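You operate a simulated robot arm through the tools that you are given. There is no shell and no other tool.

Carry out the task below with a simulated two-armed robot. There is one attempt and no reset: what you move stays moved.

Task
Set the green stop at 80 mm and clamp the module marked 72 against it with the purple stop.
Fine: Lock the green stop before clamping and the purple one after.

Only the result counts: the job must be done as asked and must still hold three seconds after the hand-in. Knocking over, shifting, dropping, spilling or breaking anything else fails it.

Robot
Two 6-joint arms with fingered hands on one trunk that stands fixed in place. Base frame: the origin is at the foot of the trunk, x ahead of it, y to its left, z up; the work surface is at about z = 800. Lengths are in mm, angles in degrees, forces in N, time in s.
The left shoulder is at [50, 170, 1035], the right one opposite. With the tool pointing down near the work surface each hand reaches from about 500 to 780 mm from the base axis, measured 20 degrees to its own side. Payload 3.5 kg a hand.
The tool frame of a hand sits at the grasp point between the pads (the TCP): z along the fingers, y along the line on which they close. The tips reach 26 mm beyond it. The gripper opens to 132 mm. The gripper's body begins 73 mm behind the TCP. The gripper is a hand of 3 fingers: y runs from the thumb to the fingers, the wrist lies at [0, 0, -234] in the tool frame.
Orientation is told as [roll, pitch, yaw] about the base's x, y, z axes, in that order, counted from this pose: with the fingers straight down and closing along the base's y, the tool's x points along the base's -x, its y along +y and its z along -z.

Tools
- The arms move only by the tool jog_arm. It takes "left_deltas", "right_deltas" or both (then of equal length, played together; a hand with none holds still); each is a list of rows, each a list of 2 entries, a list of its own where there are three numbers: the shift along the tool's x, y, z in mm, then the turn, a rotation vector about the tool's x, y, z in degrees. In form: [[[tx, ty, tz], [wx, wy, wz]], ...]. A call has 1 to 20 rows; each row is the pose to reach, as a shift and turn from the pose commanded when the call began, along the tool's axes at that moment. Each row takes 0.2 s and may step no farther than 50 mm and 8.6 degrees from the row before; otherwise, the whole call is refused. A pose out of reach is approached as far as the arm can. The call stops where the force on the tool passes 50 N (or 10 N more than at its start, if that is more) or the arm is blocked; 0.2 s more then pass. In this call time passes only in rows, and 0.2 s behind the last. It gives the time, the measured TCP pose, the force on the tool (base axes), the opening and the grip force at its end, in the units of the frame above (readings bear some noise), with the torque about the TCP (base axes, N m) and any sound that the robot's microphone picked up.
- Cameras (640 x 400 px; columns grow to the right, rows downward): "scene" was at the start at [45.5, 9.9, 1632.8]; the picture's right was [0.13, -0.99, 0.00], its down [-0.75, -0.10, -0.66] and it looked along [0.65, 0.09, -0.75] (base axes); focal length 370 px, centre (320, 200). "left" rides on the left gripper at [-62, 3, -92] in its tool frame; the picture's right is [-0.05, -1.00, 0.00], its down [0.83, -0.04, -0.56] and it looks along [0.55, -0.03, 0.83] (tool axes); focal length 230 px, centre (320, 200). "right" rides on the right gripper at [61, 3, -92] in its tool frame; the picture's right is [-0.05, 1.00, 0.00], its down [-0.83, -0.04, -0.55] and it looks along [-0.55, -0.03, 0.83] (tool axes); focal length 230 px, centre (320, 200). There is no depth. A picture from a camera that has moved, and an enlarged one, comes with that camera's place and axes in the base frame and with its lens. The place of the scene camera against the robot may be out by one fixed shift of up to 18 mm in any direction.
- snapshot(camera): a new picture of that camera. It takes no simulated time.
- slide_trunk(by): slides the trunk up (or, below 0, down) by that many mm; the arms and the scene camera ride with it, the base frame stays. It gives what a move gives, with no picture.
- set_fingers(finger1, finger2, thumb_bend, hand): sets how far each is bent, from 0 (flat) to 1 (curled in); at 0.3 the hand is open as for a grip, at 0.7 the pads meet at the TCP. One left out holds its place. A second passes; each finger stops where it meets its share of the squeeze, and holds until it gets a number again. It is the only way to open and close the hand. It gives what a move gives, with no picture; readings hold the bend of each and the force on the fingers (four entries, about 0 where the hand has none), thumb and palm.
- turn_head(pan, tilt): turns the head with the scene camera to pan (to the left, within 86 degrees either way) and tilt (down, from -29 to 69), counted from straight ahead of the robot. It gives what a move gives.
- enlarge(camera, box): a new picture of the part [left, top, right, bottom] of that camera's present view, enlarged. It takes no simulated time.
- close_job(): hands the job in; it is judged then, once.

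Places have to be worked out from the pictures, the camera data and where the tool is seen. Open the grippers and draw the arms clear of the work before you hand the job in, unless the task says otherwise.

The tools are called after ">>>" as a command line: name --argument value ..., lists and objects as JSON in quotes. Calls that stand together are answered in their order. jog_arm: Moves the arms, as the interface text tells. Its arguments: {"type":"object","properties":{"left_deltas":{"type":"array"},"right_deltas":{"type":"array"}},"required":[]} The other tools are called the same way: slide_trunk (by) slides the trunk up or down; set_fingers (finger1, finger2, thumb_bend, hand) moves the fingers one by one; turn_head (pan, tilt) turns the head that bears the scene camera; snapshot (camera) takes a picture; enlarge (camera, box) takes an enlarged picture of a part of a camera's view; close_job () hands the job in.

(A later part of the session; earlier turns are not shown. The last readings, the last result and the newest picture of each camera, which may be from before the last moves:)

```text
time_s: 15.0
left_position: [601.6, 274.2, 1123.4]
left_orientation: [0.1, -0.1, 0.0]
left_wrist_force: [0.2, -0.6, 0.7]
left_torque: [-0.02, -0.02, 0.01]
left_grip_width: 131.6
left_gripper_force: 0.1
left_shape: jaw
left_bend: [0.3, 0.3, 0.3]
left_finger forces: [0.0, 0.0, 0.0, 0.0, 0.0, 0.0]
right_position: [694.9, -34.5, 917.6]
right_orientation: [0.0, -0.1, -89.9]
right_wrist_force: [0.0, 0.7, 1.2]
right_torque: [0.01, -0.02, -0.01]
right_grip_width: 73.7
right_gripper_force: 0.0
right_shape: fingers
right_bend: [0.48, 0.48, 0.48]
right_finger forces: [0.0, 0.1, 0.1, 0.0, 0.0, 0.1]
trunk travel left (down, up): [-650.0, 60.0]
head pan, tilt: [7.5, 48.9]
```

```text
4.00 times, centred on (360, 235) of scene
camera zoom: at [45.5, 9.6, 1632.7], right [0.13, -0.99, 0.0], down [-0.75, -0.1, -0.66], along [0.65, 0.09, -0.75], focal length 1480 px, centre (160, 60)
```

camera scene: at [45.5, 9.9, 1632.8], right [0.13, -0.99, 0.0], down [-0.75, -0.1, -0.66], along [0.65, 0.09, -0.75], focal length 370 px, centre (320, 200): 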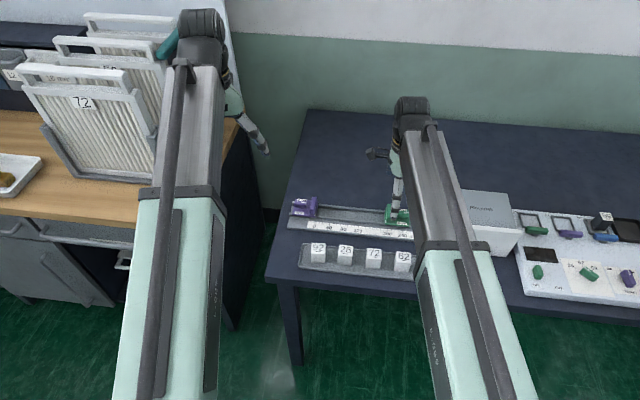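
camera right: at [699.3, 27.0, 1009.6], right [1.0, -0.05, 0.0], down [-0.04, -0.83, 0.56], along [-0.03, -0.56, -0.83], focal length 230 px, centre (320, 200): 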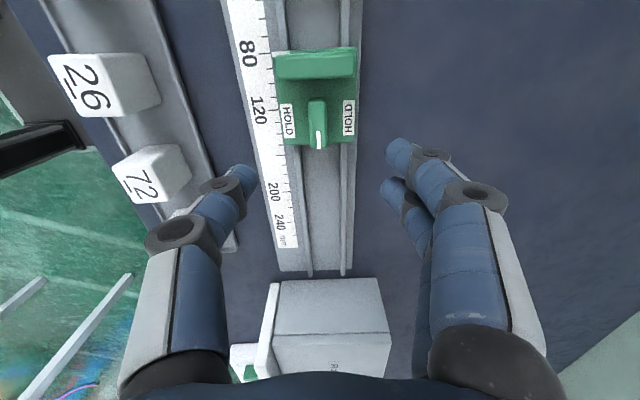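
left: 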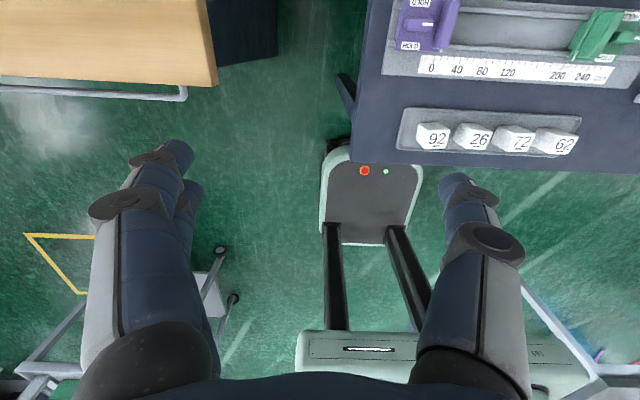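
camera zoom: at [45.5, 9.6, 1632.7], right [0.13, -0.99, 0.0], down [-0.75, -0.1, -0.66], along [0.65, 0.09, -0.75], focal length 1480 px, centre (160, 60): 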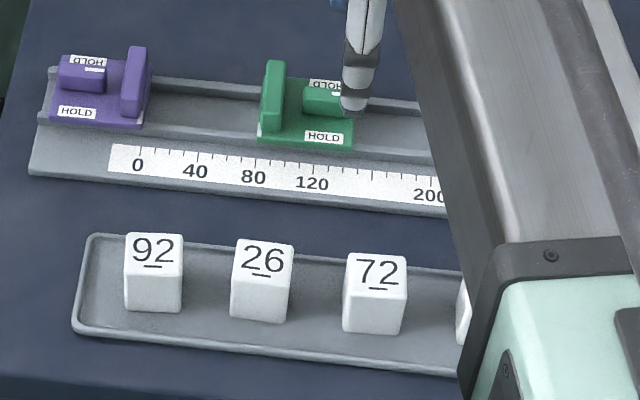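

Scene view gives leading edge 79.7, mark centre 81.1, so the face, edge and mark all lie within about 1 mm of 80. I'll now measure the lever for turning it to HOLD.

>>> enlarge --camera "right" --box '[270, 70, 370, 170]'

```text
4.00 times, centred on (320, 120) of right
camera zoom: at [699.3, 27.0, 1009.6], right [1.0, -0.05, 0.0], down [-0.04, -0.83, 0.56], along [-0.03, -0.56, -0.83], focal length 920 px, centre (320, 520)
```

zoom: 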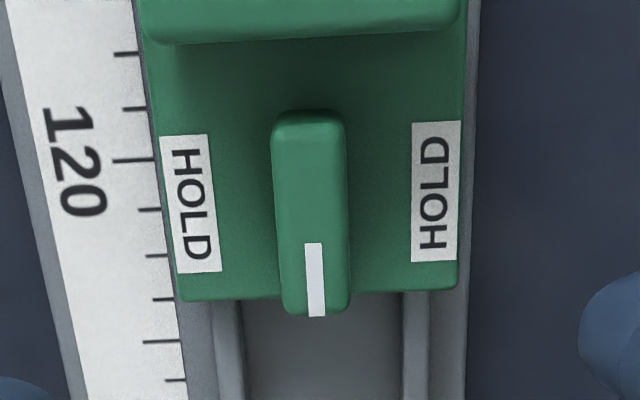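

The lever is centred at about (695.6, -19.5) with HOLD labels to either side. I'll move the hand over it, 4 mm toward its free end for clearance from the plate, and lower to z≈857.

>>> jog_arm --right_deltas '[[[10.5, -0.7, 10], [0, 0, 0]], [[10.5, -0.7, 30], [0, 0, 0]], [[10.5, -0.7, 45], [0, 0, 0]], [[10.5, -0.7, 55], [0, 0, 0]], [[10.5, -0.7, 60.5], [0, 0, 0]]]'

>>> enlarge --camera "right" --box '[230, 100, 410, 260]'

```text
time_s: 16.2
left_position: [601.8, 274.8, 1122.4]
left_orientation: [0.0, -0.3, 0.0]
left_wrist_force: [-0.1, -0.2, -0.5]
left_torque: [0.0, 0.03, 0.0]
left_grip_width: 132.0
left_gripper_force: 0.1
left_shape: jaw
left_bend: [0.3, 0.3, 0.3]
left_finger forces: [0.0, 0.0, 0.0, 0.0, 0.0, 0.0]
right_position: [695.3, -25.1, 857.7]
right_orientation: [0.1, -0.1, -90.0]
right_wrist_force: [0.7, 0.6, 0.3]
right_torque: [0.0, -0.01, 0.02]
right_grip_width: 74.0
right_gripper_force: 0.0
right_shape: fingers
right_bend: [0.48, 0.48, 0.48]
right_finger forces: [0.0, 0.0, 0.0, 0.1, 0.1, 0.1]
trunk travel left (down, up): [-650.0, 60.0]
head pan, tilt: [7.5, 48.9]
```

```text
2.50 times, centred on (320, 180) of right
camera zoom: at [698.9, 37.1, 948.7], right [1.0, -0.05, 0.0], down [-0.04, -0.83, 0.56], along [-0.03, -0.56, -0.83], focal length 575 px, centre (320, 250)
```

zoom: 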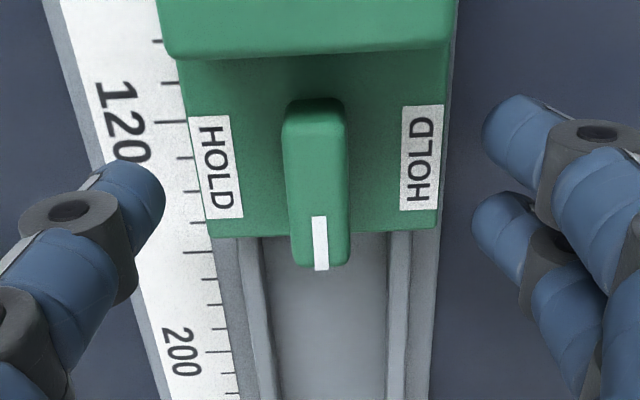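

Lever sits between thumb and fingers with clearance everywhere. I'll close on it.

>>> set_fingers --hand "right" --finger1 0.7 --finger2 0.7 --thumb_bend 0.7

>>> enlarge --camera "right" --box '[230, 100, 410, 260]'

```text
time_s: 17.2
left_position: [603.0, 275.2, 1122.9]
left_orientation: [0.1, -0.1, -0.1]
left_wrist_force: [0.2, -0.1, -0.6]
left_torque: [0.0, 0.01, -0.04]
left_grip_width: 131.7
left_gripper_force: 0.0
left_shape: jaw
left_bend: [0.3, 0.3, 0.3]
left_finger forces: [0.0, 0.0, 0.0, 0.1, 0.0, 0.0]
right_position: [696.5, -24.9, 856.2]
right_orientation: [0.2, -0.1, -90.0]
right_wrist_force: [6.7, 1.1, 7.9]
right_torque: [0.05, -0.66, -0.07]
right_grip_width: 38.8
right_gripper_force: 20.7
right_shape: fingers
right_bend: [0.59, 0.59, 0.63]
right_finger forces: [15.0, 14.7, 0.1, 0.1, 12.5, 0.0]
trunk travel left (down, up): [-650.0, 60.0]
head pan, tilt: [7.5, 48.9]
```

```text
2.50 times, centred on (320, 180) of right
camera zoom: at [699.3, 37.1, 949.5], right [1.0, -0.05, 0.0], down [-0.04, -0.83, 0.56], along [-0.03, -0.56, -0.83], focal length 575 px, centre (320, 250)
```

zoom: 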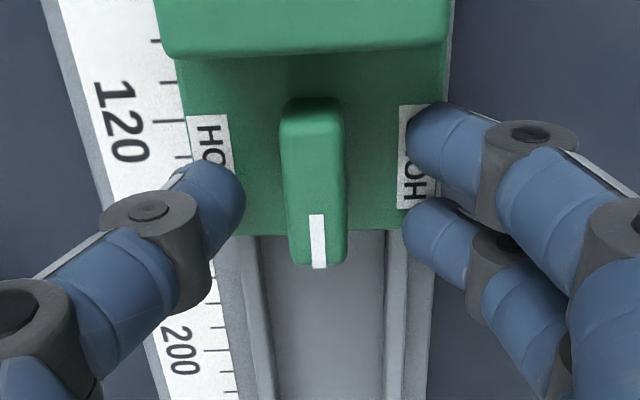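

The fingers stopped at 39 mm without reaching the lever – the tips swing down and met the carriage top. I'll open, rise 6 mm, and close again.

>>> set_fingers --hand "right" --finger1 0.52 --finger2 0.52 --thumb_bend 0.52

>>> jog_arm --right_deltas '[[[0, 0, -3], [0, 0, 0]], [[0, 0, -6.5], [0, 0, 0]]]'

>>> set_fingers --hand "right" --finger1 0.62 --finger2 0.62 --thumb_bend 0.62

>>> enlarge --camera "right" --box '[230, 100, 410, 260]'

```text
time_s: 18.2
left_position: [600.8, 274.5, 1124.1]
left_orientation: [0.0, -0.2, -0.1]
left_wrist_force: [0.3, -0.4, 0.1]
left_torque: [0.03, -0.02, -0.02]
left_grip_width: 131.9
left_gripper_force: 0.0
left_shape: jaw
left_bend: [0.3, 0.3, 0.3]
left_finger forces: [0.0, 0.0, 0.0, 0.0, 0.1, 0.1]
right_position: [695.7, -23.7, 856.6]
right_orientation: [0.2, -0.1, -89.9]
right_wrist_force: [-1.7, 0.4, 12.5]
right_torque: [0.16, -0.29, 0.07]
right_grip_width: 53.0
right_gripper_force: 6.3
right_shape: fingers
right_bend: [0.59, 0.52, 0.52]
right_finger forces: [13.0, 0.1, 0.1, 0.0, 0.0, 0.1]
trunk travel left (down, up): [-650.0, 60.0]
head pan, tilt: [7.5, 48.9]
```

```text
time_s: 18.8
left_position: [603.1, 274.4, 1123.1]
left_orientation: [0.1, -0.2, -0.2]
left_wrist_force: [-0.2, -0.2, 0.5]
left_torque: [-0.01, 0.01, 0.0]
left_grip_width: 131.9
left_gripper_force: 0.0
left_shape: jaw
left_bend: [0.3, 0.3, 0.3]
left_finger forces: [0.0, 0.0, 0.0, 0.0, 0.0, 0.0]
right_position: [695.3, -25.0, 862.7]
right_orientation: [0.0, 0.0, -90.0]
right_wrist_force: [0.4, 0.0, 0.1]
right_torque: [0.02, 0.02, 0.06]
right_grip_width: 60.2
right_gripper_force: 0.1
right_shape: fingers
right_bend: [0.52, 0.52, 0.52]
right_finger forces: [0.0, 0.1, 0.1, 0.1, 0.0, 0.1]
trunk travel left (down, up): [-650.0, 60.0]
head pan, tilt: [7.5, 48.9]
```

```text
time_s: 19.8
left_position: [601.6, 274.2, 1122.8]
left_orientation: [-0.1, -0.2, -0.1]
left_wrist_force: [0.2, -0.7, -0.2]
left_torque: [0.02, 0.01, -0.01]
left_grip_width: 131.8
left_gripper_force: 0.0
left_shape: jaw
left_bend: [0.3, 0.3, 0.3]
left_finger forces: [0.0, 0.0, 0.1, 0.0, 0.0, 0.0]
right_position: [696.0, -24.2, 862.5]
right_orientation: [0.1, -0.1, -89.9]
right_wrist_force: [0.5, -0.4, 0.1]
right_torque: [0.02, 0.02, 0.0]
right_grip_width: 29.2
right_gripper_force: 0.0
right_shape: fingers
right_bend: [0.62, 0.62, 0.62]
right_finger forces: [0.0, 0.1, 0.0, 0.1, 0.0, 0.0]
trunk travel left (down, up): [-650.0, 60.0]
head pan, tilt: [7.5, 48.9]
```

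```text
2.50 times, centred on (320, 180) of right
camera zoom: at [698.8, 37.1, 955.1], right [1.0, -0.05, 0.0], down [-0.04, -0.83, 0.56], along [-0.03, -0.56, -0.83], focal length 575 px, centre (320, 250)
```

zoom: 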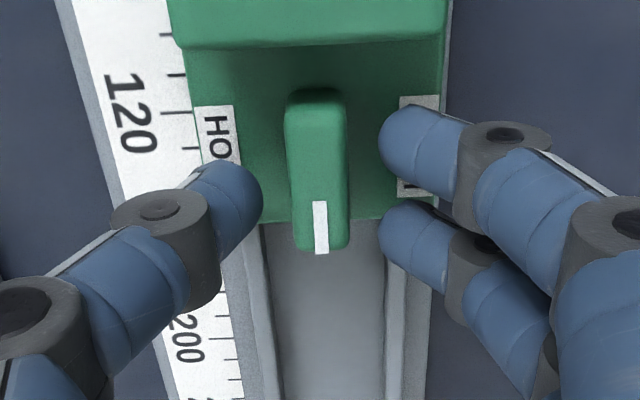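

No contact at 29 mm this time, and the lever lies between the tips. I'll close further onto it.

>>> set_fingers --hand "right" --finger1 0.7 --finger2 0.7 --thumb_bend 0.7

>>> enlarge --camera "right" --box '[230, 100, 410, 260]'

```text
time_s: 20.8
left_position: [602.3, 273.7, 1121.9]
left_orientation: [0.0, -0.3, -0.2]
left_wrist_force: [-0.4, -0.6, 0.1]
left_torque: [-0.05, 0.0, 0.0]
left_grip_width: 132.1
left_gripper_force: 0.0
left_shape: jaw
left_bend: [0.3, 0.3, 0.3]
left_finger forces: [0.0, 0.0, 0.0, 0.0, 0.0, 0.0]
right_position: [695.2, -24.5, 862.8]
right_orientation: [0.1, -0.2, -90.1]
right_wrist_force: [0.7, -0.3, -1.5]
right_torque: [0.0, -0.03, 0.01]
right_grip_width: 13.8
right_gripper_force: 4.3
right_shape: fingers
right_bend: [0.67, 0.67, 0.68]
right_finger forces: [2.1, 2.1, 0.0, 0.0, 3.7, 0.1]
trunk travel left (down, up): [-650.0, 60.0]
head pan, tilt: [7.5, 48.9]
```

```text
2.50 times, centred on (320, 180) of right
camera zoom: at [698.9, 37.1, 955.0], right [1.0, -0.05, 0.0], down [-0.04, -0.83, 0.56], along [-0.03, -0.56, -0.83], focal length 575 px, centre (320, 250)
```

zoom: 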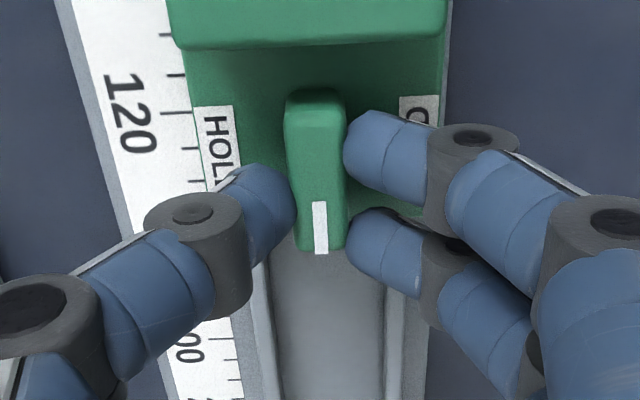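

The lever is gripped at 13.8 mm opening with about 4 N. I'll firm up the grip a bit, then turn it counter-clockwise about its pivot in small steps, watching clearance to the plate.

>>> set_fingers --hand "right" --finger1 0.74 --finger2 0.74 --thumb_bend 0.74

>>> jog_arm --right_deltas '[[[0.03, 0.5, 0], [0, 0, -6]], [[0.1, 0.9, 0], [0, 0, -12]], [[0.25, 1.4, 0], [0, 0, -19]], [[0.5, 1.9, 0], [0, 0, -26]], [[0.7, 2.3, 0], [0, 0, -32]]]'

>>> snapshot --camera "right"

>>> enlarge --camera "scene" --box '[330, 190, 400, 235]'

```text
time_s: 21.8
left_position: [602.3, 273.4, 1122.1]
left_orientation: [-0.1, -0.2, -0.1]
left_wrist_force: [-0.2, -0.1, 0.3]
left_torque: [0.01, 0.02, 0.0]
left_grip_width: 131.7
left_gripper_force: 0.0
left_shape: jaw
left_bend: [0.3, 0.3, 0.3]
left_finger forces: [0.1, 0.0, 0.0, 0.0, 0.0, 0.0]
right_position: [695.8, -24.8, 862.6]
right_orientation: [0.0, -0.1, -90.0]
right_wrist_force: [0.9, 0.1, -7.6]
right_torque: [0.0, -0.01, -0.02]
right_grip_width: 12.6
right_gripper_force: 10.2
right_shape: fingers
right_bend: [0.71, 0.71, 0.69]
right_finger forces: [5.4, 5.2, 0.0, 0.0, 9.8, 0.0]
trunk travel left (down, up): [-650.0, 60.0]
head pan, tilt: [7.5, 48.9]
```

```text
time_s: 23.0
left_position: [601.7, 274.2, 1122.1]
left_orientation: [0.0, -0.2, -0.1]
left_wrist_force: [0.3, 0.0, 0.2]
left_torque: [0.0, -0.02, 0.02]
left_grip_width: 131.9
left_gripper_force: 0.1
left_shape: jaw
left_bend: [0.3, 0.3, 0.3]
left_finger forces: [0.1, 0.0, 0.0, 0.1, 0.0, 0.1]
right_position: [696.5, -24.6, 863.3]
right_orientation: [0.0, -0.1, -57.9]
right_wrist_force: [-2.2, 1.6, -2.3]
right_torque: [0.04, 0.02, -0.83]
right_grip_width: 20.7
right_gripper_force: 24.4
right_shape: fingers
right_bend: [0.7, 0.73, 0.68]
right_finger forces: [21.0, 2.4, 0.1, 0.0, 25.6, 0.0]
trunk travel left (down, up): [-650.0, 60.0]
head pan, tilt: [7.5, 48.9]
```

```text
taken
camera right: at [667.8, 30.2, 955.9], right [0.87, 0.49, 0.0], down [0.4, -0.73, 0.56], along [0.27, -0.49, -0.83], focal length 230 px, centre (320, 200)
```

right: 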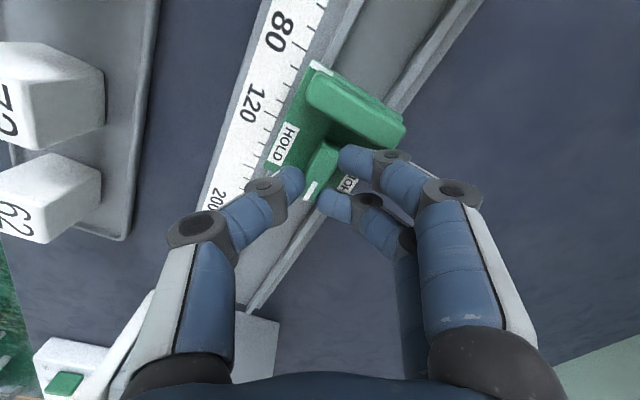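

```text
8.89 times, centred on (365, 212) of scene
camera zoom: at [45.5, 10.0, 1632.8], right [0.13, -0.99, 0.0], down [-0.75, -0.1, -0.66], along [0.65, 0.09, -0.75], focal length 3289 px, centre (-80, 89)
```

zoom: 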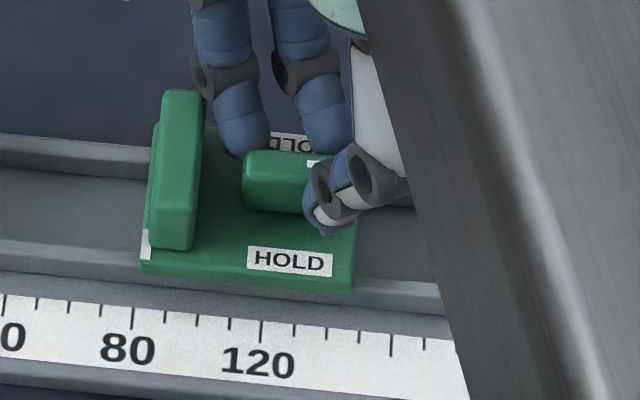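

The hand turned 32° with 0.8 Nm, but the lever seems not to have turned. I'll look closely at the lever before going on.

>>> enlarge --camera "scene" --box '[345, 195, 385, 225]'

>>> enlarge --camera "right" --box '[260, 60, 420, 220]'

```text
13.33 times, centred on (365, 210) of scene
camera zoom: at [45.5, 10.0, 1632.8], right [0.13, -0.99, 0.0], down [-0.75, -0.1, -0.66], along [0.65, 0.09, -0.75], focal length 4934 px, centre (-280, 67)
```

zoom: 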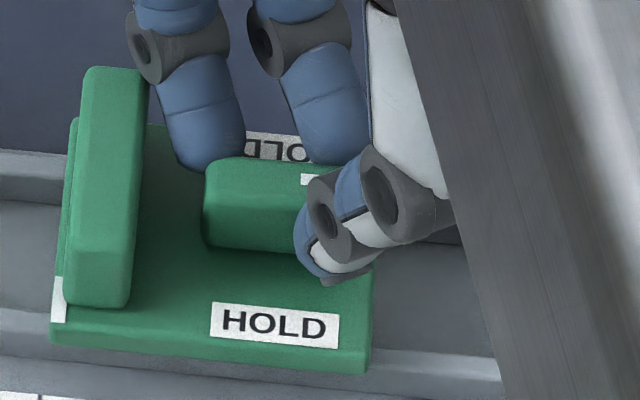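

```text
2.50 times, centred on (340, 140) of right
camera zoom: at [667.8, 30.2, 955.9], right [0.87, 0.49, 0.0], down [0.4, -0.73, 0.56], along [0.27, -0.49, -0.83], focal length 575 px, centre (270, 350)
```

zoom: 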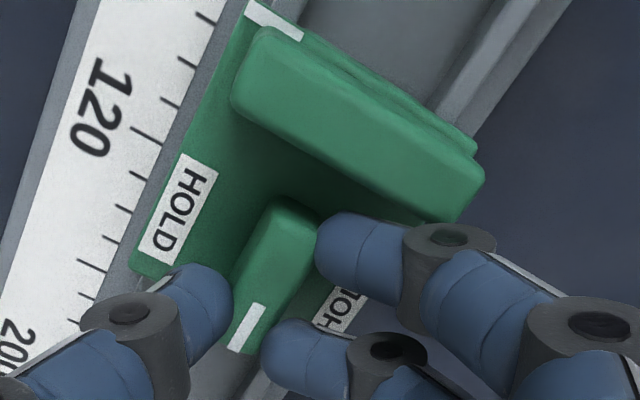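

The lever did not move counter-clockwise despite a clear couple. I'll unwind to the start and try the other way gently.

>>> jog_arm --right_deltas '[[[0, -0.5, 0], [0, 0, 6]], [[0, -1.0, 0], [0, 0, 13]], [[0, -1.5, 0], [0, 0, 20]], [[0, -2, 0], [0, 0, 26]], [[-0.7, -2.3, 0], [0, 0, 32]]]'

>>> enlarge --camera "right" --box '[230, 100, 410, 260]'

>>> enlarge --camera "scene" --box '[335, 205, 375, 235]'

```text
time_s: 24.2
left_position: [603.3, 274.5, 1121.3]
left_orientation: [0.1, -0.2, -0.2]
left_wrist_force: [-0.4, 0.9, -0.4]
left_torque: [0.04, -0.01, 0.01]
left_grip_width: 132.2
left_gripper_force: 0.0
left_shape: jaw
left_bend: [0.3, 0.3, 0.3]
left_finger forces: [0.0, 0.0, 0.0, 0.0, 0.1, 0.0]
right_position: [695.4, -25.7, 863.5]
right_orientation: [0.1, -0.1, -90.1]
right_wrist_force: [3.2, 0.5, 1.4]
right_torque: [0.0, -0.05, 0.0]
right_grip_width: 16.1
right_gripper_force: 10.1
right_shape: fingers
right_bend: [0.71, 0.73, 0.68]
right_finger forces: [5.8, 6.3, 0.0, 0.1, 8.9, 0.0]
trunk travel left (down, up): [-650.0, 60.0]
head pan, tilt: [7.5, 48.9]
```

```text
2.50 times, centred on (320, 180) of right
camera zoom: at [699.7, 36.0, 955.4], right [1.0, -0.05, 0.0], down [-0.05, -0.83, 0.56], along [-0.03, -0.56, -0.83], focal length 575 px, centre (320, 250)
```

zoom: 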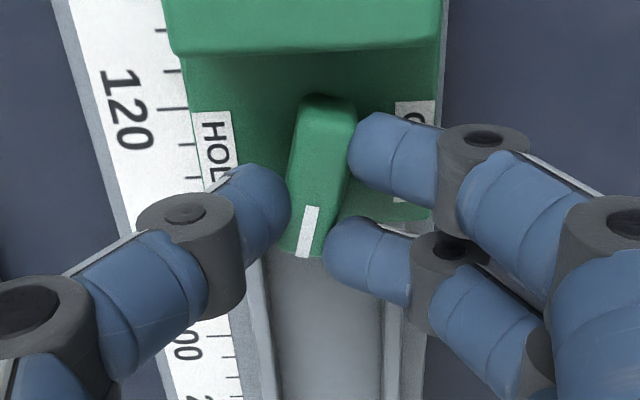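

```text
13.33 times, centred on (355, 220) of scene
camera zoom: at [45.8, 10.0, 1632.8], right [0.13, -0.99, 0.0], down [-0.75, -0.1, -0.66], along [0.65, 0.09, -0.75], focal length 4934 px, centre (-147, -67)
```

zoom: 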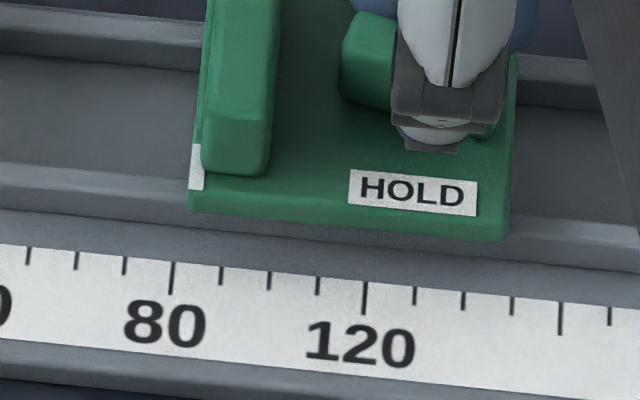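

Unwinding turned the lever about 11° clockwise – so it turns toward the near HOLD. The stop shifted about 2.5 mm, which I'll correct before locking. I'll continue clockwise in small steps.

>>> jog_arm --right_deltas '[[[0.0, -0.3, 0], [0, 0, 6]], [[0.1, -0.6, 0], [0, 0, 12]], [[0.2, -1.0, 0], [0, 0, 19]], [[0.3, -1.3, 0], [0, 0, 26]], [[0.5, -1.6, 0], [0, 0, 33]], [[0.7, -1.9, 0], [0, 0, 40]]]'

>>> snapshot --camera "right"

>>> enlarge --camera "right" --box '[230, 100, 410, 260]'

>>> enlarge --camera "scene" --box '[335, 195, 385, 235]'

```text
time_s: 25.6
left_position: [602.6, 274.6, 1122.4]
left_orientation: [0.0, -0.3, -0.1]
left_wrist_force: [0.0, -0.3, -0.3]
left_torque: [-0.01, -0.04, 0.0]
left_grip_width: 131.9
left_gripper_force: 0.1
left_shape: jaw
left_bend: [0.3, 0.3, 0.3]
left_finger forces: [0.1, 0.0, 0.0, 0.1, 0.1, 0.0]
right_position: [693.1, -23.2, 862.1]
right_orientation: [0.0, 0.0, -130.0]
right_wrist_force: [2.7, -0.7, 1.8]
right_torque: [-0.09, -0.02, -0.01]
right_grip_width: 15.8
right_gripper_force: 10.4
right_shape: fingers
right_bend: [0.71, 0.73, 0.69]
right_finger forces: [5.8, 6.3, 0.1, 0.0, 9.4, 0.0]
trunk travel left (down, up): [-650.0, 60.0]
head pan, tilt: [7.5, 48.9]
```

```text
taken
camera right: at [736.5, 20.3, 955.3], right [0.73, -0.68, 0.0], down [-0.57, -0.61, 0.56], along [-0.38, -0.41, -0.83], focal length 230 px, centre (320, 200)
```

right: 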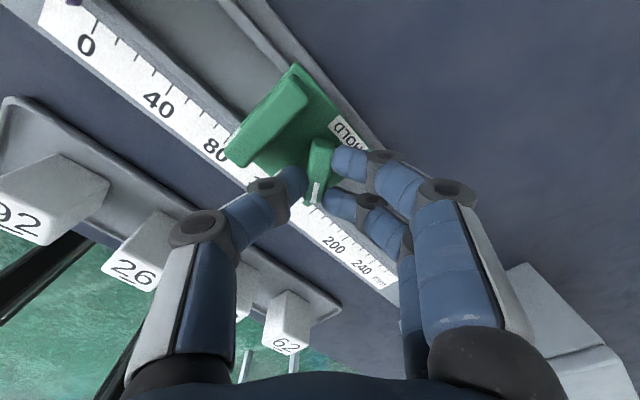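

```text
2.50 times, centred on (320, 180) of right
camera zoom: at [736.5, 20.3, 955.3], right [0.73, -0.68, 0.0], down [-0.57, -0.61, 0.56], along [-0.38, -0.41, -0.83], focal length 575 px, centre (320, 250)
```

zoom: 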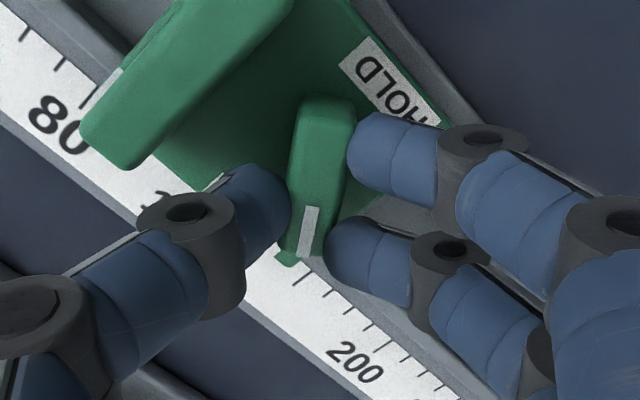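

```text
10.00 times, centred on (360, 215) of scene
camera zoom: at [45.6, 9.8, 1632.8], right [0.13, -0.99, 0.0], down [-0.75, -0.1, -0.66], along [0.65, 0.09, -0.75], focal length 3700 px, centre (-80, 50)
```

zoom: 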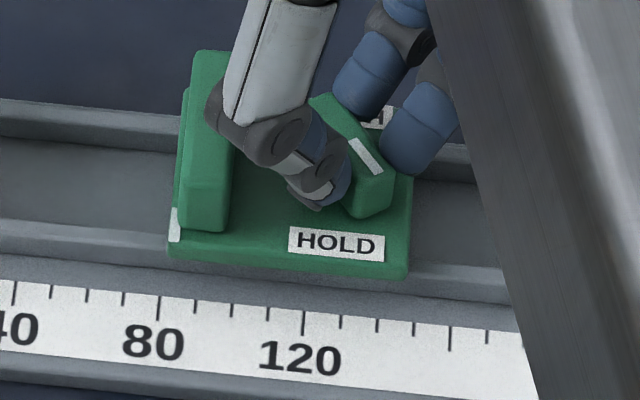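

The lever now turns freely with the hand (about -50°). The mark's leading edge reads about 82, so I'll pull the stop +2 mm in y while I hold the lever, before it locks.

>>> jog_arm --right_deltas '[[[0.8, -0.65, 0], [0, 0, 0]], [[1.6, -1.3, 0], [0, 0, 0]]]'

>>> enlarge --camera "scene" --box '[335, 205, 375, 235]'

```text
time_s: 26.2
left_position: [602.2, 274.1, 1123.5]
left_orientation: [-0.1, -0.1, -0.1]
left_wrist_force: [0.0, 0.0, 0.4]
left_torque: [-0.02, 0.0, 0.0]
left_grip_width: 131.7
left_gripper_force: 0.0
left_shape: jaw
left_bend: [0.3, 0.3, 0.3]
left_finger forces: [0.0, 0.0, 0.0, 0.0, 0.1, 0.0]
right_position: [695.0, -23.0, 864.2]
right_orientation: [0.0, 0.0, -130.0]
right_wrist_force: [2.3, -0.5, 0.7]
right_torque: [-0.03, -0.02, -0.05]
right_grip_width: 16.0
right_gripper_force: 10.9
right_shape: fingers
right_bend: [0.71, 0.73, 0.69]
right_finger forces: [6.1, 6.1, 0.1, 0.0, 9.3, 0.0]
trunk travel left (down, up): [-650.0, 60.0]
head pan, tilt: [7.5, 48.9]
```

```text
13.33 times, centred on (355, 220) of scene
camera zoom: at [45.7, 9.9, 1632.7], right [0.13, -0.99, 0.0], down [-0.75, -0.1, -0.66], along [0.65, 0.09, -0.75], focal length 4934 px, centre (-147, -67)
```

zoom: 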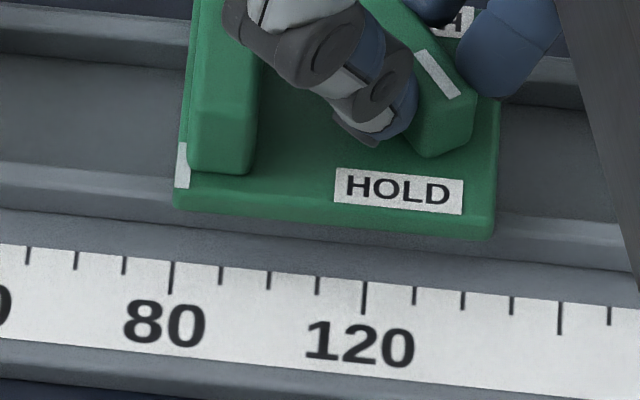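

The leading edge now reads about 79.3; I'll nudge back by about 0.6 mm.

>>> jog_arm --right_deltas '[[[-0.5, 0.4, 0], [0, 0, 0]]]'

>>> enlarge --camera "scene" --box '[335, 205, 375, 235]'

>>> enlarge --camera "scene" --box '[340, 210, 360, 225]'

```text
time_s: 26.6
left_position: [601.7, 274.4, 1123.1]
left_orientation: [-0.1, -0.2, -0.1]
left_wrist_force: [0.3, 0.4, 0.8]
left_torque: [-0.05, 0.0, 0.01]
left_grip_width: 131.8
left_gripper_force: 0.1
left_shape: jaw
left_bend: [0.3, 0.3, 0.3]
left_finger forces: [0.1, 0.0, 0.0, 0.0, 0.0, 0.0]
right_position: [693.0, -23.5, 862.7]
right_orientation: [0.1, 0.0, -130.0]
right_wrist_force: [3.0, 0.9, 0.3]
right_torque: [-0.05, -0.02, 0.0]
right_grip_width: 16.3
right_gripper_force: 11.0
right_shape: fingers
right_bend: [0.71, 0.73, 0.69]
right_finger forces: [5.7, 5.7, 0.0, 0.0, 9.8, 0.0]
trunk travel left (down, up): [-650.0, 60.0]
head pan, tilt: [7.5, 48.9]
```

```text
13.33 times, centred on (355, 220) of scene
camera zoom: at [45.8, 10.1, 1632.7], right [0.13, -0.99, 0.0], down [-0.75, -0.1, -0.66], along [0.65, 0.09, -0.75], focal length 4934 px, centre (-147, -67)
```

zoom: 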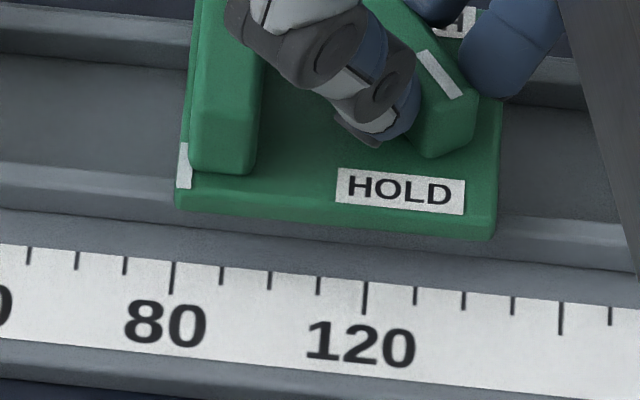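

```text
16.00 times, centred on (350, 218) of scene
camera zoom: at [45.8, 10.1, 1632.7], right [0.13, -0.99, 0.0], down [-0.75, -0.1, -0.66], along [0.65, 0.09, -0.75], focal length 5920 px, centre (-160, -80)
```

zoom: 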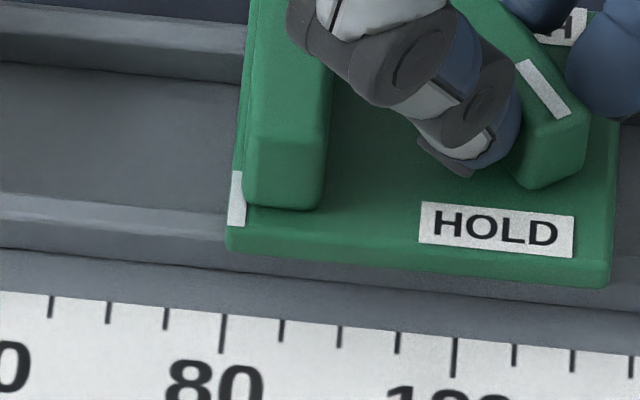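

Leading edge now at about 79.8 (face about 79.2). I'll turn the lever on clockwise toward the near HOLD in two stages.

>>> jog_arm --right_deltas '[[[0, -0.35, 0], [0, 0, 6]], [[0, -0.7, 0], [0, 0, 12]], [[0, -1.05, 0], [0, 0, 18]], [[0.03, -1.35, 0], [0, 0, 24]]]'

>>> enlarge --camera "scene" --box '[335, 205, 375, 235]'

>>> enlarge --camera "right" --box '[230, 80, 410, 260]'

```text
time_s: 27.6
left_position: [602.6, 274.8, 1121.3]
left_orientation: [0.0, -0.2, -0.2]
left_wrist_force: [0.2, 1.0, 0.1]
left_torque: [0.0, -0.02, 0.03]
left_grip_width: 132.0
left_gripper_force: 0.1
left_shape: jaw
left_bend: [0.3, 0.3, 0.3]
left_finger forces: [0.1, 0.0, 0.0, 0.0, 0.0, 0.1]
right_position: [692.4, -22.1, 862.2]
right_orientation: [0.1, -0.1, -154.1]
right_wrist_force: [2.7, -0.5, 1.6]
right_torque: [0.0, 0.03, 0.02]
right_grip_width: 15.2
right_gripper_force: 11.5
right_shape: fingers
right_bend: [0.71, 0.73, 0.69]
right_finger forces: [5.4, 5.9, 0.0, 0.1, 10.4, 0.0]
trunk travel left (down, up): [-650.0, 60.0]
head pan, tilt: [7.5, 48.9]
```

```text
13.33 times, centred on (355, 220) of scene
camera zoom: at [45.5, 9.9, 1632.7], right [0.13, -0.99, 0.0], down [-0.75, -0.1, -0.66], along [0.65, 0.09, -0.75], focal length 4934 px, centre (-147, -67)
```

zoom: 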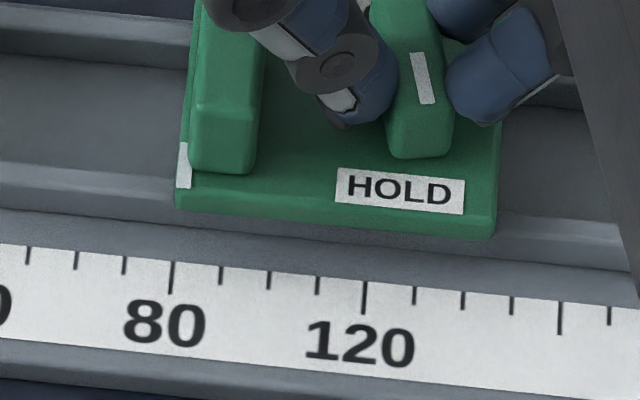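

```text
2.22 times, centred on (320, 170) of right
camera zoom: at [750.1, 1.5, 955.3], right [0.39, -0.92, 0.0], down [-0.77, -0.32, 0.55], along [-0.51, -0.22, -0.83], focal length 511 px, centre (320, 267)
```

zoom: 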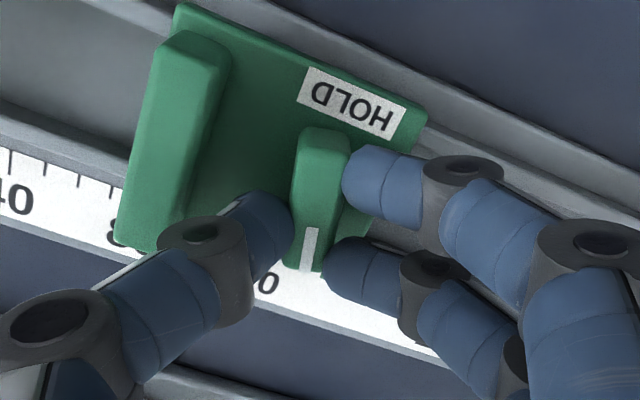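

Still no drift, the lever is at about -75°. I'll turn the last 15° or so to HOLD.

>>> jog_arm --right_deltas '[[[0.05, -0.3, 0], [0, 0, 5]], [[0.05, -0.55, 0], [0, 0, 10]], [[0.07, -0.8, 0], [0, 0, 15]], [[0.08, -0.85, 0], [0, 0, 18]]]'

>>> enlarge --camera "scene" --box '[335, 205, 375, 235]'

>>> enlarge --camera "right" --box '[230, 80, 410, 260]'

```text
time_s: 28.6
left_position: [601.0, 273.8, 1122.4]
left_orientation: [0.1, -0.3, 0.0]
left_wrist_force: [-0.3, -0.1, 0.4]
left_torque: [-0.04, -0.01, 0.03]
left_grip_width: 132.0
left_gripper_force: 0.0
left_shape: jaw
left_bend: [0.3, 0.3, 0.3]
left_finger forces: [0.0, 0.1, 0.0, 0.0, 0.1, 0.1]
right_position: [692.4, -22.1, 862.3]
right_orientation: [0.2, 0.1, -171.9]
right_wrist_force: [0.5, -2.4, 2.5]
right_torque: [0.0, 0.03, 0.09]
right_grip_width: 14.5
right_gripper_force: 11.0
right_shape: fingers
right_bend: [0.71, 0.73, 0.69]
right_finger forces: [5.0, 6.9, 0.1, 0.0, 9.4, 0.0]
trunk travel left (down, up): [-650.0, 60.0]
head pan, tilt: [7.5, 48.9]
```

```text
13.33 times, centred on (355, 220) of scene
camera zoom: at [45.3, 9.7, 1632.8], right [0.13, -0.99, 0.0], down [-0.75, -0.1, -0.66], along [0.65, 0.09, -0.75], focal length 4934 px, centre (-147, -67)
```

zoom: 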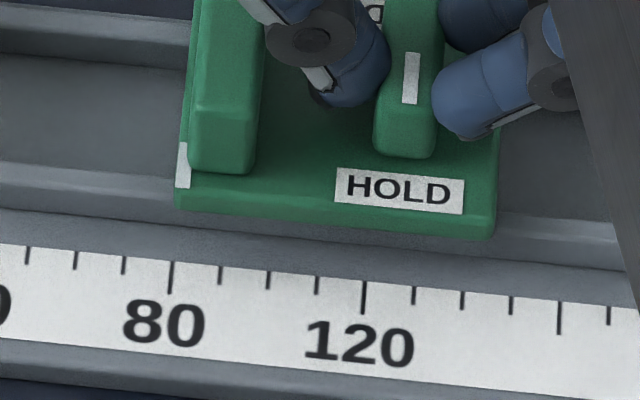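

```text
2.22 times, centred on (320, 170) of right
camera zoom: at [754.1, -16.6, 955.3], right [0.09, -1.0, 0.0], down [-0.83, -0.07, 0.55], along [-0.55, -0.05, -0.83], focal length 511 px, centre (320, 267)
```

zoom: 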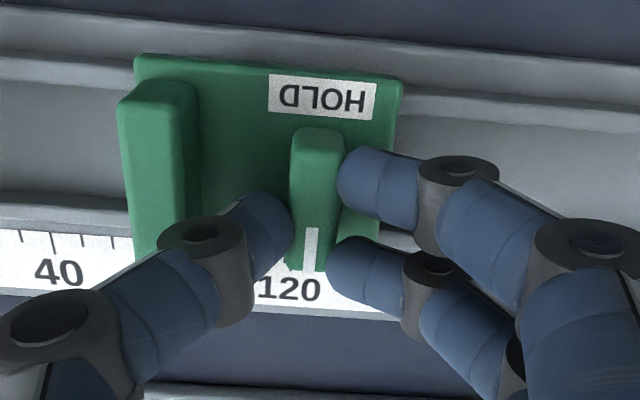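

The lever now points to the near HOLD (about -90°), with the stop unmoved at 79.7–79.8. I'll add a small 4° turn to see whether it is at its end stop.

>>> jog_arm --right_deltas '[[[0, -0.1, 0], [0, 0, 2]], [[0, -0.2, 0], [0, 0, 4]]]'

>>> enlarge --camera "scene" --box '[335, 205, 375, 235]'

```text
time_s: 29.2
left_position: [602.4, 273.4, 1121.7]
left_orientation: [-0.1, -0.2, 0.1]
left_wrist_force: [0.3, 0.3, 0.2]
left_torque: [-0.02, -0.02, -0.01]
left_grip_width: 131.8
left_gripper_force: 0.1
left_shape: jaw
left_bend: [0.3, 0.3, 0.3]
left_finger forces: [0.1, 0.0, 0.1, 0.0, 0.0, 0.0]
right_position: [691.9, -22.7, 863.2]
right_orientation: [0.1, 0.2, -175.9]
right_wrist_force: [-0.2, -2.8, 2.0]
right_torque: [-0.06, 0.06, 0.11]
right_grip_width: 13.4
right_gripper_force: 10.5
right_shape: fingers
right_bend: [0.71, 0.73, 0.69]
right_finger forces: [4.5, 7.5, 0.0, 0.0, 9.2, 0.1]
trunk travel left (down, up): [-650.0, 60.0]
head pan, tilt: [7.5, 48.9]
```

```text
13.33 times, centred on (355, 220) of scene
camera zoom: at [45.4, 9.7, 1632.7], right [0.13, -0.99, 0.0], down [-0.75, -0.1, -0.66], along [0.65, 0.09, -0.75], focal length 4934 px, centre (-147, -67)
```

zoom: 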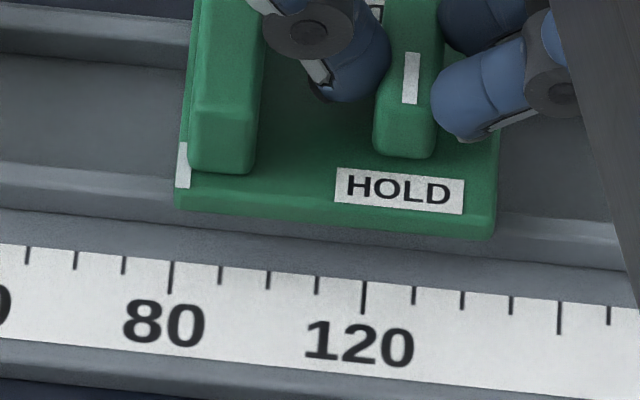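

The lever stays put under extra torque: it is at its end stop. I'll release by opening mainly the two fingers on the free side, then lift straight up.

>>> set_fingers --hand "right" --finger1 0.58 --finger2 0.58 --thumb_bend 0.67

>>> jog_arm --right_deltas '[[[0, 0, -10], [0, 0, 0]], [[0, 0, -25], [0, 0, 0]], [[0, 0, -50], [0, 0, 0]], [[0, 0, -80], [0, 0, 0]]]'

>>> enlarge --camera "scene" --box '[335, 195, 385, 235]'

>>> snapshot --camera "right"

```text
time_s: 30.2
left_position: [603.2, 274.5, 1122.5]
left_orientation: [-0.1, -0.2, -0.1]
left_wrist_force: [0.3, -0.1, -0.5]
left_torque: [0.02, 0.0, 0.0]
left_grip_width: 131.8
left_gripper_force: 0.2
left_shape: jaw
left_bend: [0.3, 0.3, 0.3]
left_finger forces: [0.0, 0.0, 0.0, 0.1, 0.1, 0.1]
right_position: [692.4, -22.4, 863.3]
right_orientation: [0.2, 0.1, -175.9]
right_wrist_force: [-0.1, 2.7, 1.2]
right_torque: [0.03, 0.0, -0.01]
right_grip_width: 30.2
right_gripper_force: 0.6
right_shape: fingers
right_bend: [0.57, 0.57, 0.67]
right_finger forces: [0.1, 0.0, 0.0, 0.1, 2.1, 0.0]
trunk travel left (down, up): [-650.0, 60.0]
head pan, tilt: [7.5, 48.9]
```

```text
time_s: 31.2
left_position: [601.4, 275.3, 1123.8]
left_orientation: [0.0, -0.2, -0.2]
left_wrist_force: [-0.1, 0.3, 1.0]
left_torque: [0.01, 0.04, -0.04]
left_grip_width: 131.9
left_gripper_force: 0.1
left_shape: jaw
left_bend: [0.3, 0.3, 0.3]
left_finger forces: [0.0, 0.0, 0.0, 0.0, 0.1, 0.1]
right_position: [691.9, -22.7, 943.3]
right_orientation: [0.2, 0.1, -176.0]
right_wrist_force: [-0.6, -0.1, 0.3]
right_torque: [-0.02, -0.02, 0.01]
right_grip_width: 28.8
right_gripper_force: 0.0
right_shape: fingers
right_bend: [0.57, 0.57, 0.67]
right_finger forces: [0.0, 0.0, 0.0, 0.1, 0.1, 0.1]
trunk travel left (down, up): [-650.0, 60.0]
head pan, tilt: [7.5, 48.9]
```

```text
10.00 times, centred on (360, 215) of scene
camera zoom: at [45.3, 9.9, 1632.7], right [0.13, -0.99, 0.0], down [-0.75, -0.1, -0.66], along [0.65, 0.09, -0.75], focal length 3700 px, centre (-80, 50)
```

zoom: 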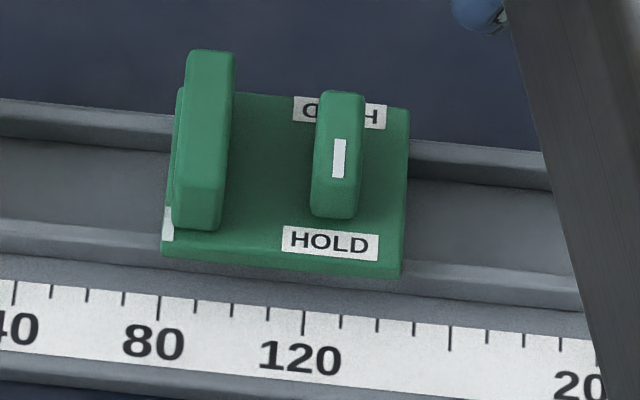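

```text
taken
camera right: at [753.7, -20.4, 1034.9], right [0.02, -1.0, 0.0], down [-0.83, -0.01, 0.55], along [-0.55, -0.01, -0.83], focal length 230 px, centre (320, 200)
```

right: 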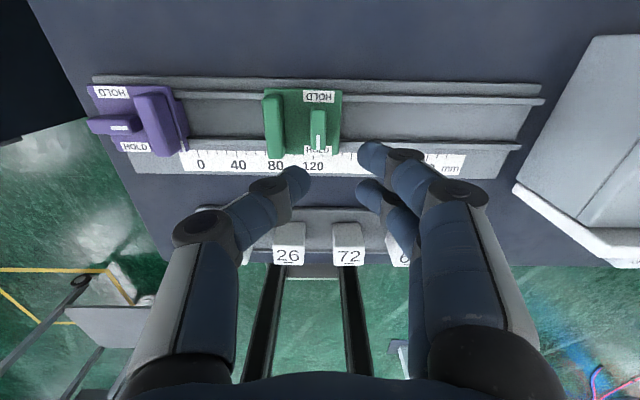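

The lever points to HOLD and the stop stands free. I'll check the reading at high zoom.

>>> enlarge --camera "scene" --box '[340, 210, 360, 225]'

>>> enlarge --camera "right" --box '[230, 80, 370, 190]'

```text
16.00 times, centred on (350, 218) of scene
camera zoom: at [45.3, 9.9, 1632.7], right [0.13, -0.99, 0.0], down [-0.75, -0.1, -0.66], along [0.65, 0.09, -0.75], focal length 5920 px, centre (-160, -80)
```

zoom: 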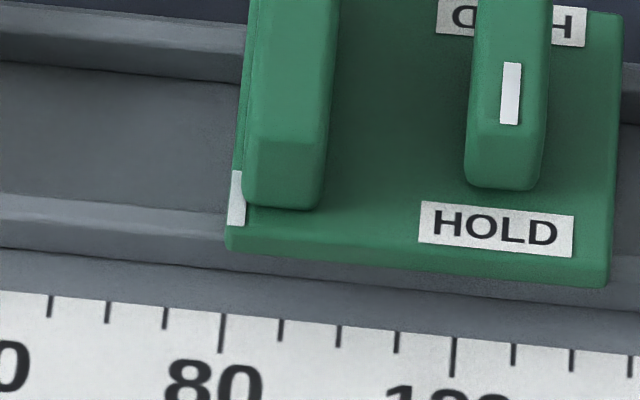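

```text
3.64 times, centred on (300, 135) of right
camera zoom: at [753.7, -20.4, 1034.9], right [0.02, -1.0, 0.0], down [-0.83, -0.01, 0.55], along [-0.55, -0.01, -0.83], focal length 837 px, centre (393, 436)
```

zoom: 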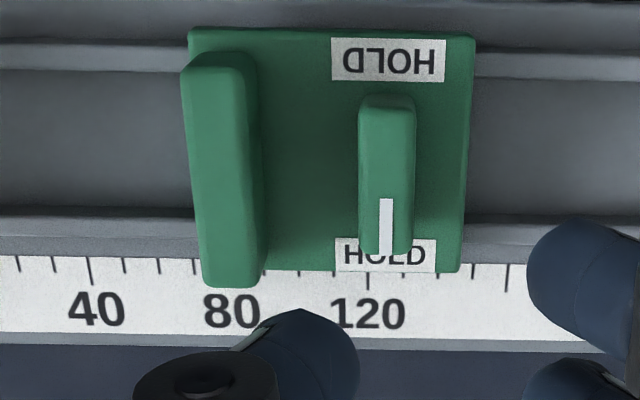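

The mark's leading edge is right at the 80 tick (80.0 ± 0.3), with the green lever at HOLD. Next is module 72: I'll turn the right hand back to about -86° yaw (the module is turned about 3.6°) and move above it.

>>> jog_arm --right_deltas '[[[-13.2, 2.2, -1], [0, 0, -8.1]], [[-26.4, 4.3, -2], [0, 0, -16.3]], [[-39.5, 6.5, -3], [0, 0, -24.4]], [[-52.7, 8.7, -4], [0, 0, -32.6]], [[-65.9, 10.9, -4], [0, 0, -40.7]], [[-79.1, 13, -4], [0, 0, -48.9]], [[-92.3, 15.2, -4], [0, 0, -57]], [[-105.5, 17.4, -4], [0, 0, -65.2]], [[-118.6, 19.6, -4], [0, 0, -73.3]], [[-131.8, 21.7, -4], [0, 0, -81.5]], [[-145, 23.9, -4], [0, 0, -89.6]]]'

>>> set_fingers --hand "right" --finger1 0.45 --finger2 0.45 --thumb_bend 0.45

>>> snapshot --camera "right"

>>> enlarge --camera "right" --box '[240, 60, 400, 220]'

```text
time_s: 33.6
left_position: [602.7, 274.4, 1122.0]
left_orientation: [0.0, -0.2, -0.1]
left_wrist_force: [0.0, -0.3, -0.2]
left_torque: [0.0, 0.03, 0.0]
left_grip_width: 132.0
left_gripper_force: 0.0
left_shape: jaw
left_bend: [0.3, 0.3, 0.3]
left_finger forces: [0.0, 0.0, 0.1, 0.1, 0.0, 0.0]
right_position: [548.6, -55.5, 947.1]
right_orientation: [0.1, -0.1, -86.1]
right_wrist_force: [-0.1, 0.4, -0.7]
right_torque: [0.01, 0.0, -0.01]
right_grip_width: 29.0
right_gripper_force: 0.1
right_shape: fingers
right_bend: [0.57, 0.57, 0.67]
right_finger forces: [0.1, 0.1, 0.0, 0.0, 0.1, 0.0]
trunk travel left (down, up): [-650.0, 60.0]
head pan, tilt: [7.5, 48.9]
```

```text
time_s: 34.6
left_position: [602.3, 274.2, 1122.1]
left_orientation: [0.0, -0.3, 0.0]
left_wrist_force: [0.3, 1.1, -0.6]
left_torque: [-0.04, 0.02, -0.01]
left_grip_width: 131.8
left_gripper_force: 0.1
left_shape: jaw
left_bend: [0.3, 0.3, 0.3]
left_finger forces: [0.1, 0.0, 0.1, 0.0, 0.1, 0.0]
right_position: [548.9, -55.4, 946.0]
right_orientation: [0.2, -0.1, -86.4]
right_wrist_force: [-0.6, -0.6, -0.4]
right_torque: [-0.02, 0.01, -0.01]
right_grip_width: 83.9
right_gripper_force: 0.0
right_shape: fingers
right_bend: [0.45, 0.45, 0.45]
right_finger forces: [0.0, 0.1, 0.0, 0.0, 0.0, 0.1]
trunk travel left (down, up): [-650.0, 60.0]
head pan, tilt: [7.5, 48.9]
```

```text
taken
camera right: at [549.2, 5.9, 1039.1], right [1.0, 0.01, 0.0], down [0.01, -0.83, 0.56], along [0.01, -0.56, -0.83], focal length 230 px, centre (320, 200)
```

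right: 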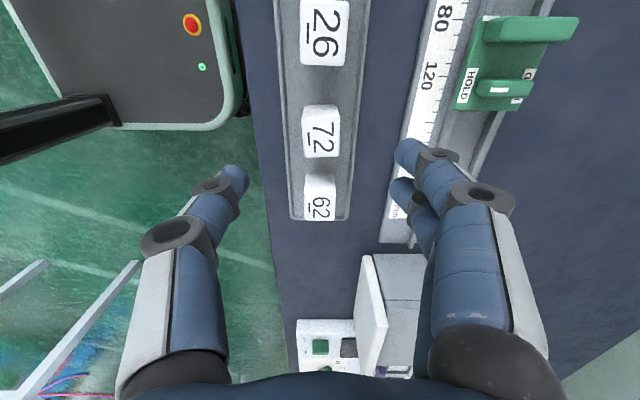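

```text
2.50 times, centred on (320, 140) of right
camera zoom: at [549.2, 5.9, 1039.1], right [1.0, 0.01, 0.0], down [0.01, -0.83, 0.56], along [0.01, -0.56, -0.83], focal length 575 px, centre (320, 350)
```

zoom: 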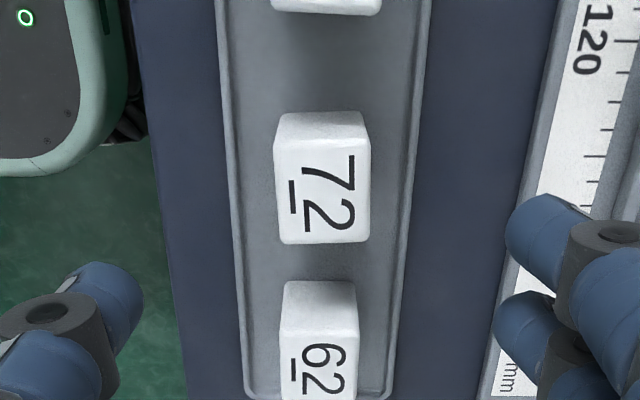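

Module 72 is centred near (551, -59), turned about +2.3°, about 34 mm wide, top near z 849. I'll centre on it (3 mm toward +y so fingers don't overhang on the green side) and lower to z≈852.

>>> jog_arm --right_deltas '[[[-0.9, 1.1, 15], [0, 0, 1.3]], [[-0.9, 1.1, 35], [0, 0, 1.3]], [[-0.9, 1.1, 55], [0, 0, 1.3]], [[-0.9, 1.1, 72], [0, 0, 1.3]], [[-0.9, 1.1, 85], [0, 0, 1.3]], [[-0.9, 1.1, 94], [0, 0, 1.3]]]'

>>> snapshot --camera "right"

>>> enlarge --camera "right" --box '[220, 90, 420, 270]'

```text
time_s: 36.0
left_position: [603.3, 273.8, 1122.8]
left_orientation: [0.0, -0.2, -0.1]
left_wrist_force: [0.4, 0.0, -0.2]
left_torque: [-0.01, 0.03, 0.02]
left_grip_width: 132.0
left_gripper_force: 0.1
left_shape: jaw
left_bend: [0.3, 0.3, 0.3]
left_finger forces: [0.0, 0.0, 0.1, 0.1, 0.1, 0.1]
right_position: [551.1, -56.1, 852.1]
right_orientation: [0.1, -0.2, -87.7]
right_wrist_force: [-0.1, -0.4, 0.4]
right_torque: [-0.02, -0.01, 0.0]
right_grip_width: 83.9
right_gripper_force: 0.1
right_shape: fingers
right_bend: [0.45, 0.45, 0.45]
right_finger forces: [0.0, 0.1, 0.0, 0.0, 0.0, 0.1]
trunk travel left (down, up): [-650.0, 60.0]
head pan, tilt: [7.5, 48.9]
```

```text
taken
camera right: at [552.0, 5.5, 945.1], right [1.0, -0.01, 0.0], down [-0.01, -0.83, 0.56], along [-0.01, -0.56, -0.83], focal length 230 px, centre (320, 200)
```

right: 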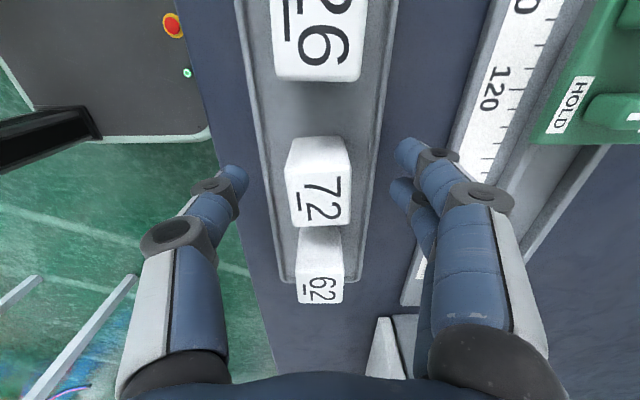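

```text
2.22 times, centred on (320, 180) of right
camera zoom: at [552.0, 5.5, 945.1], right [1.0, -0.01, 0.0], down [-0.01, -0.83, 0.56], along [-0.01, -0.56, -0.83], focal length 511 px, centre (320, 244)
```

zoom: 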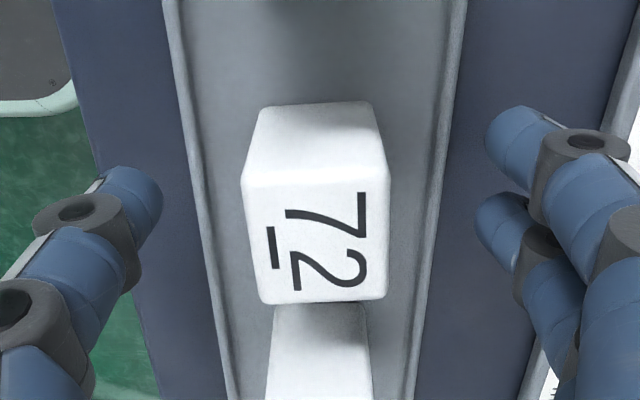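

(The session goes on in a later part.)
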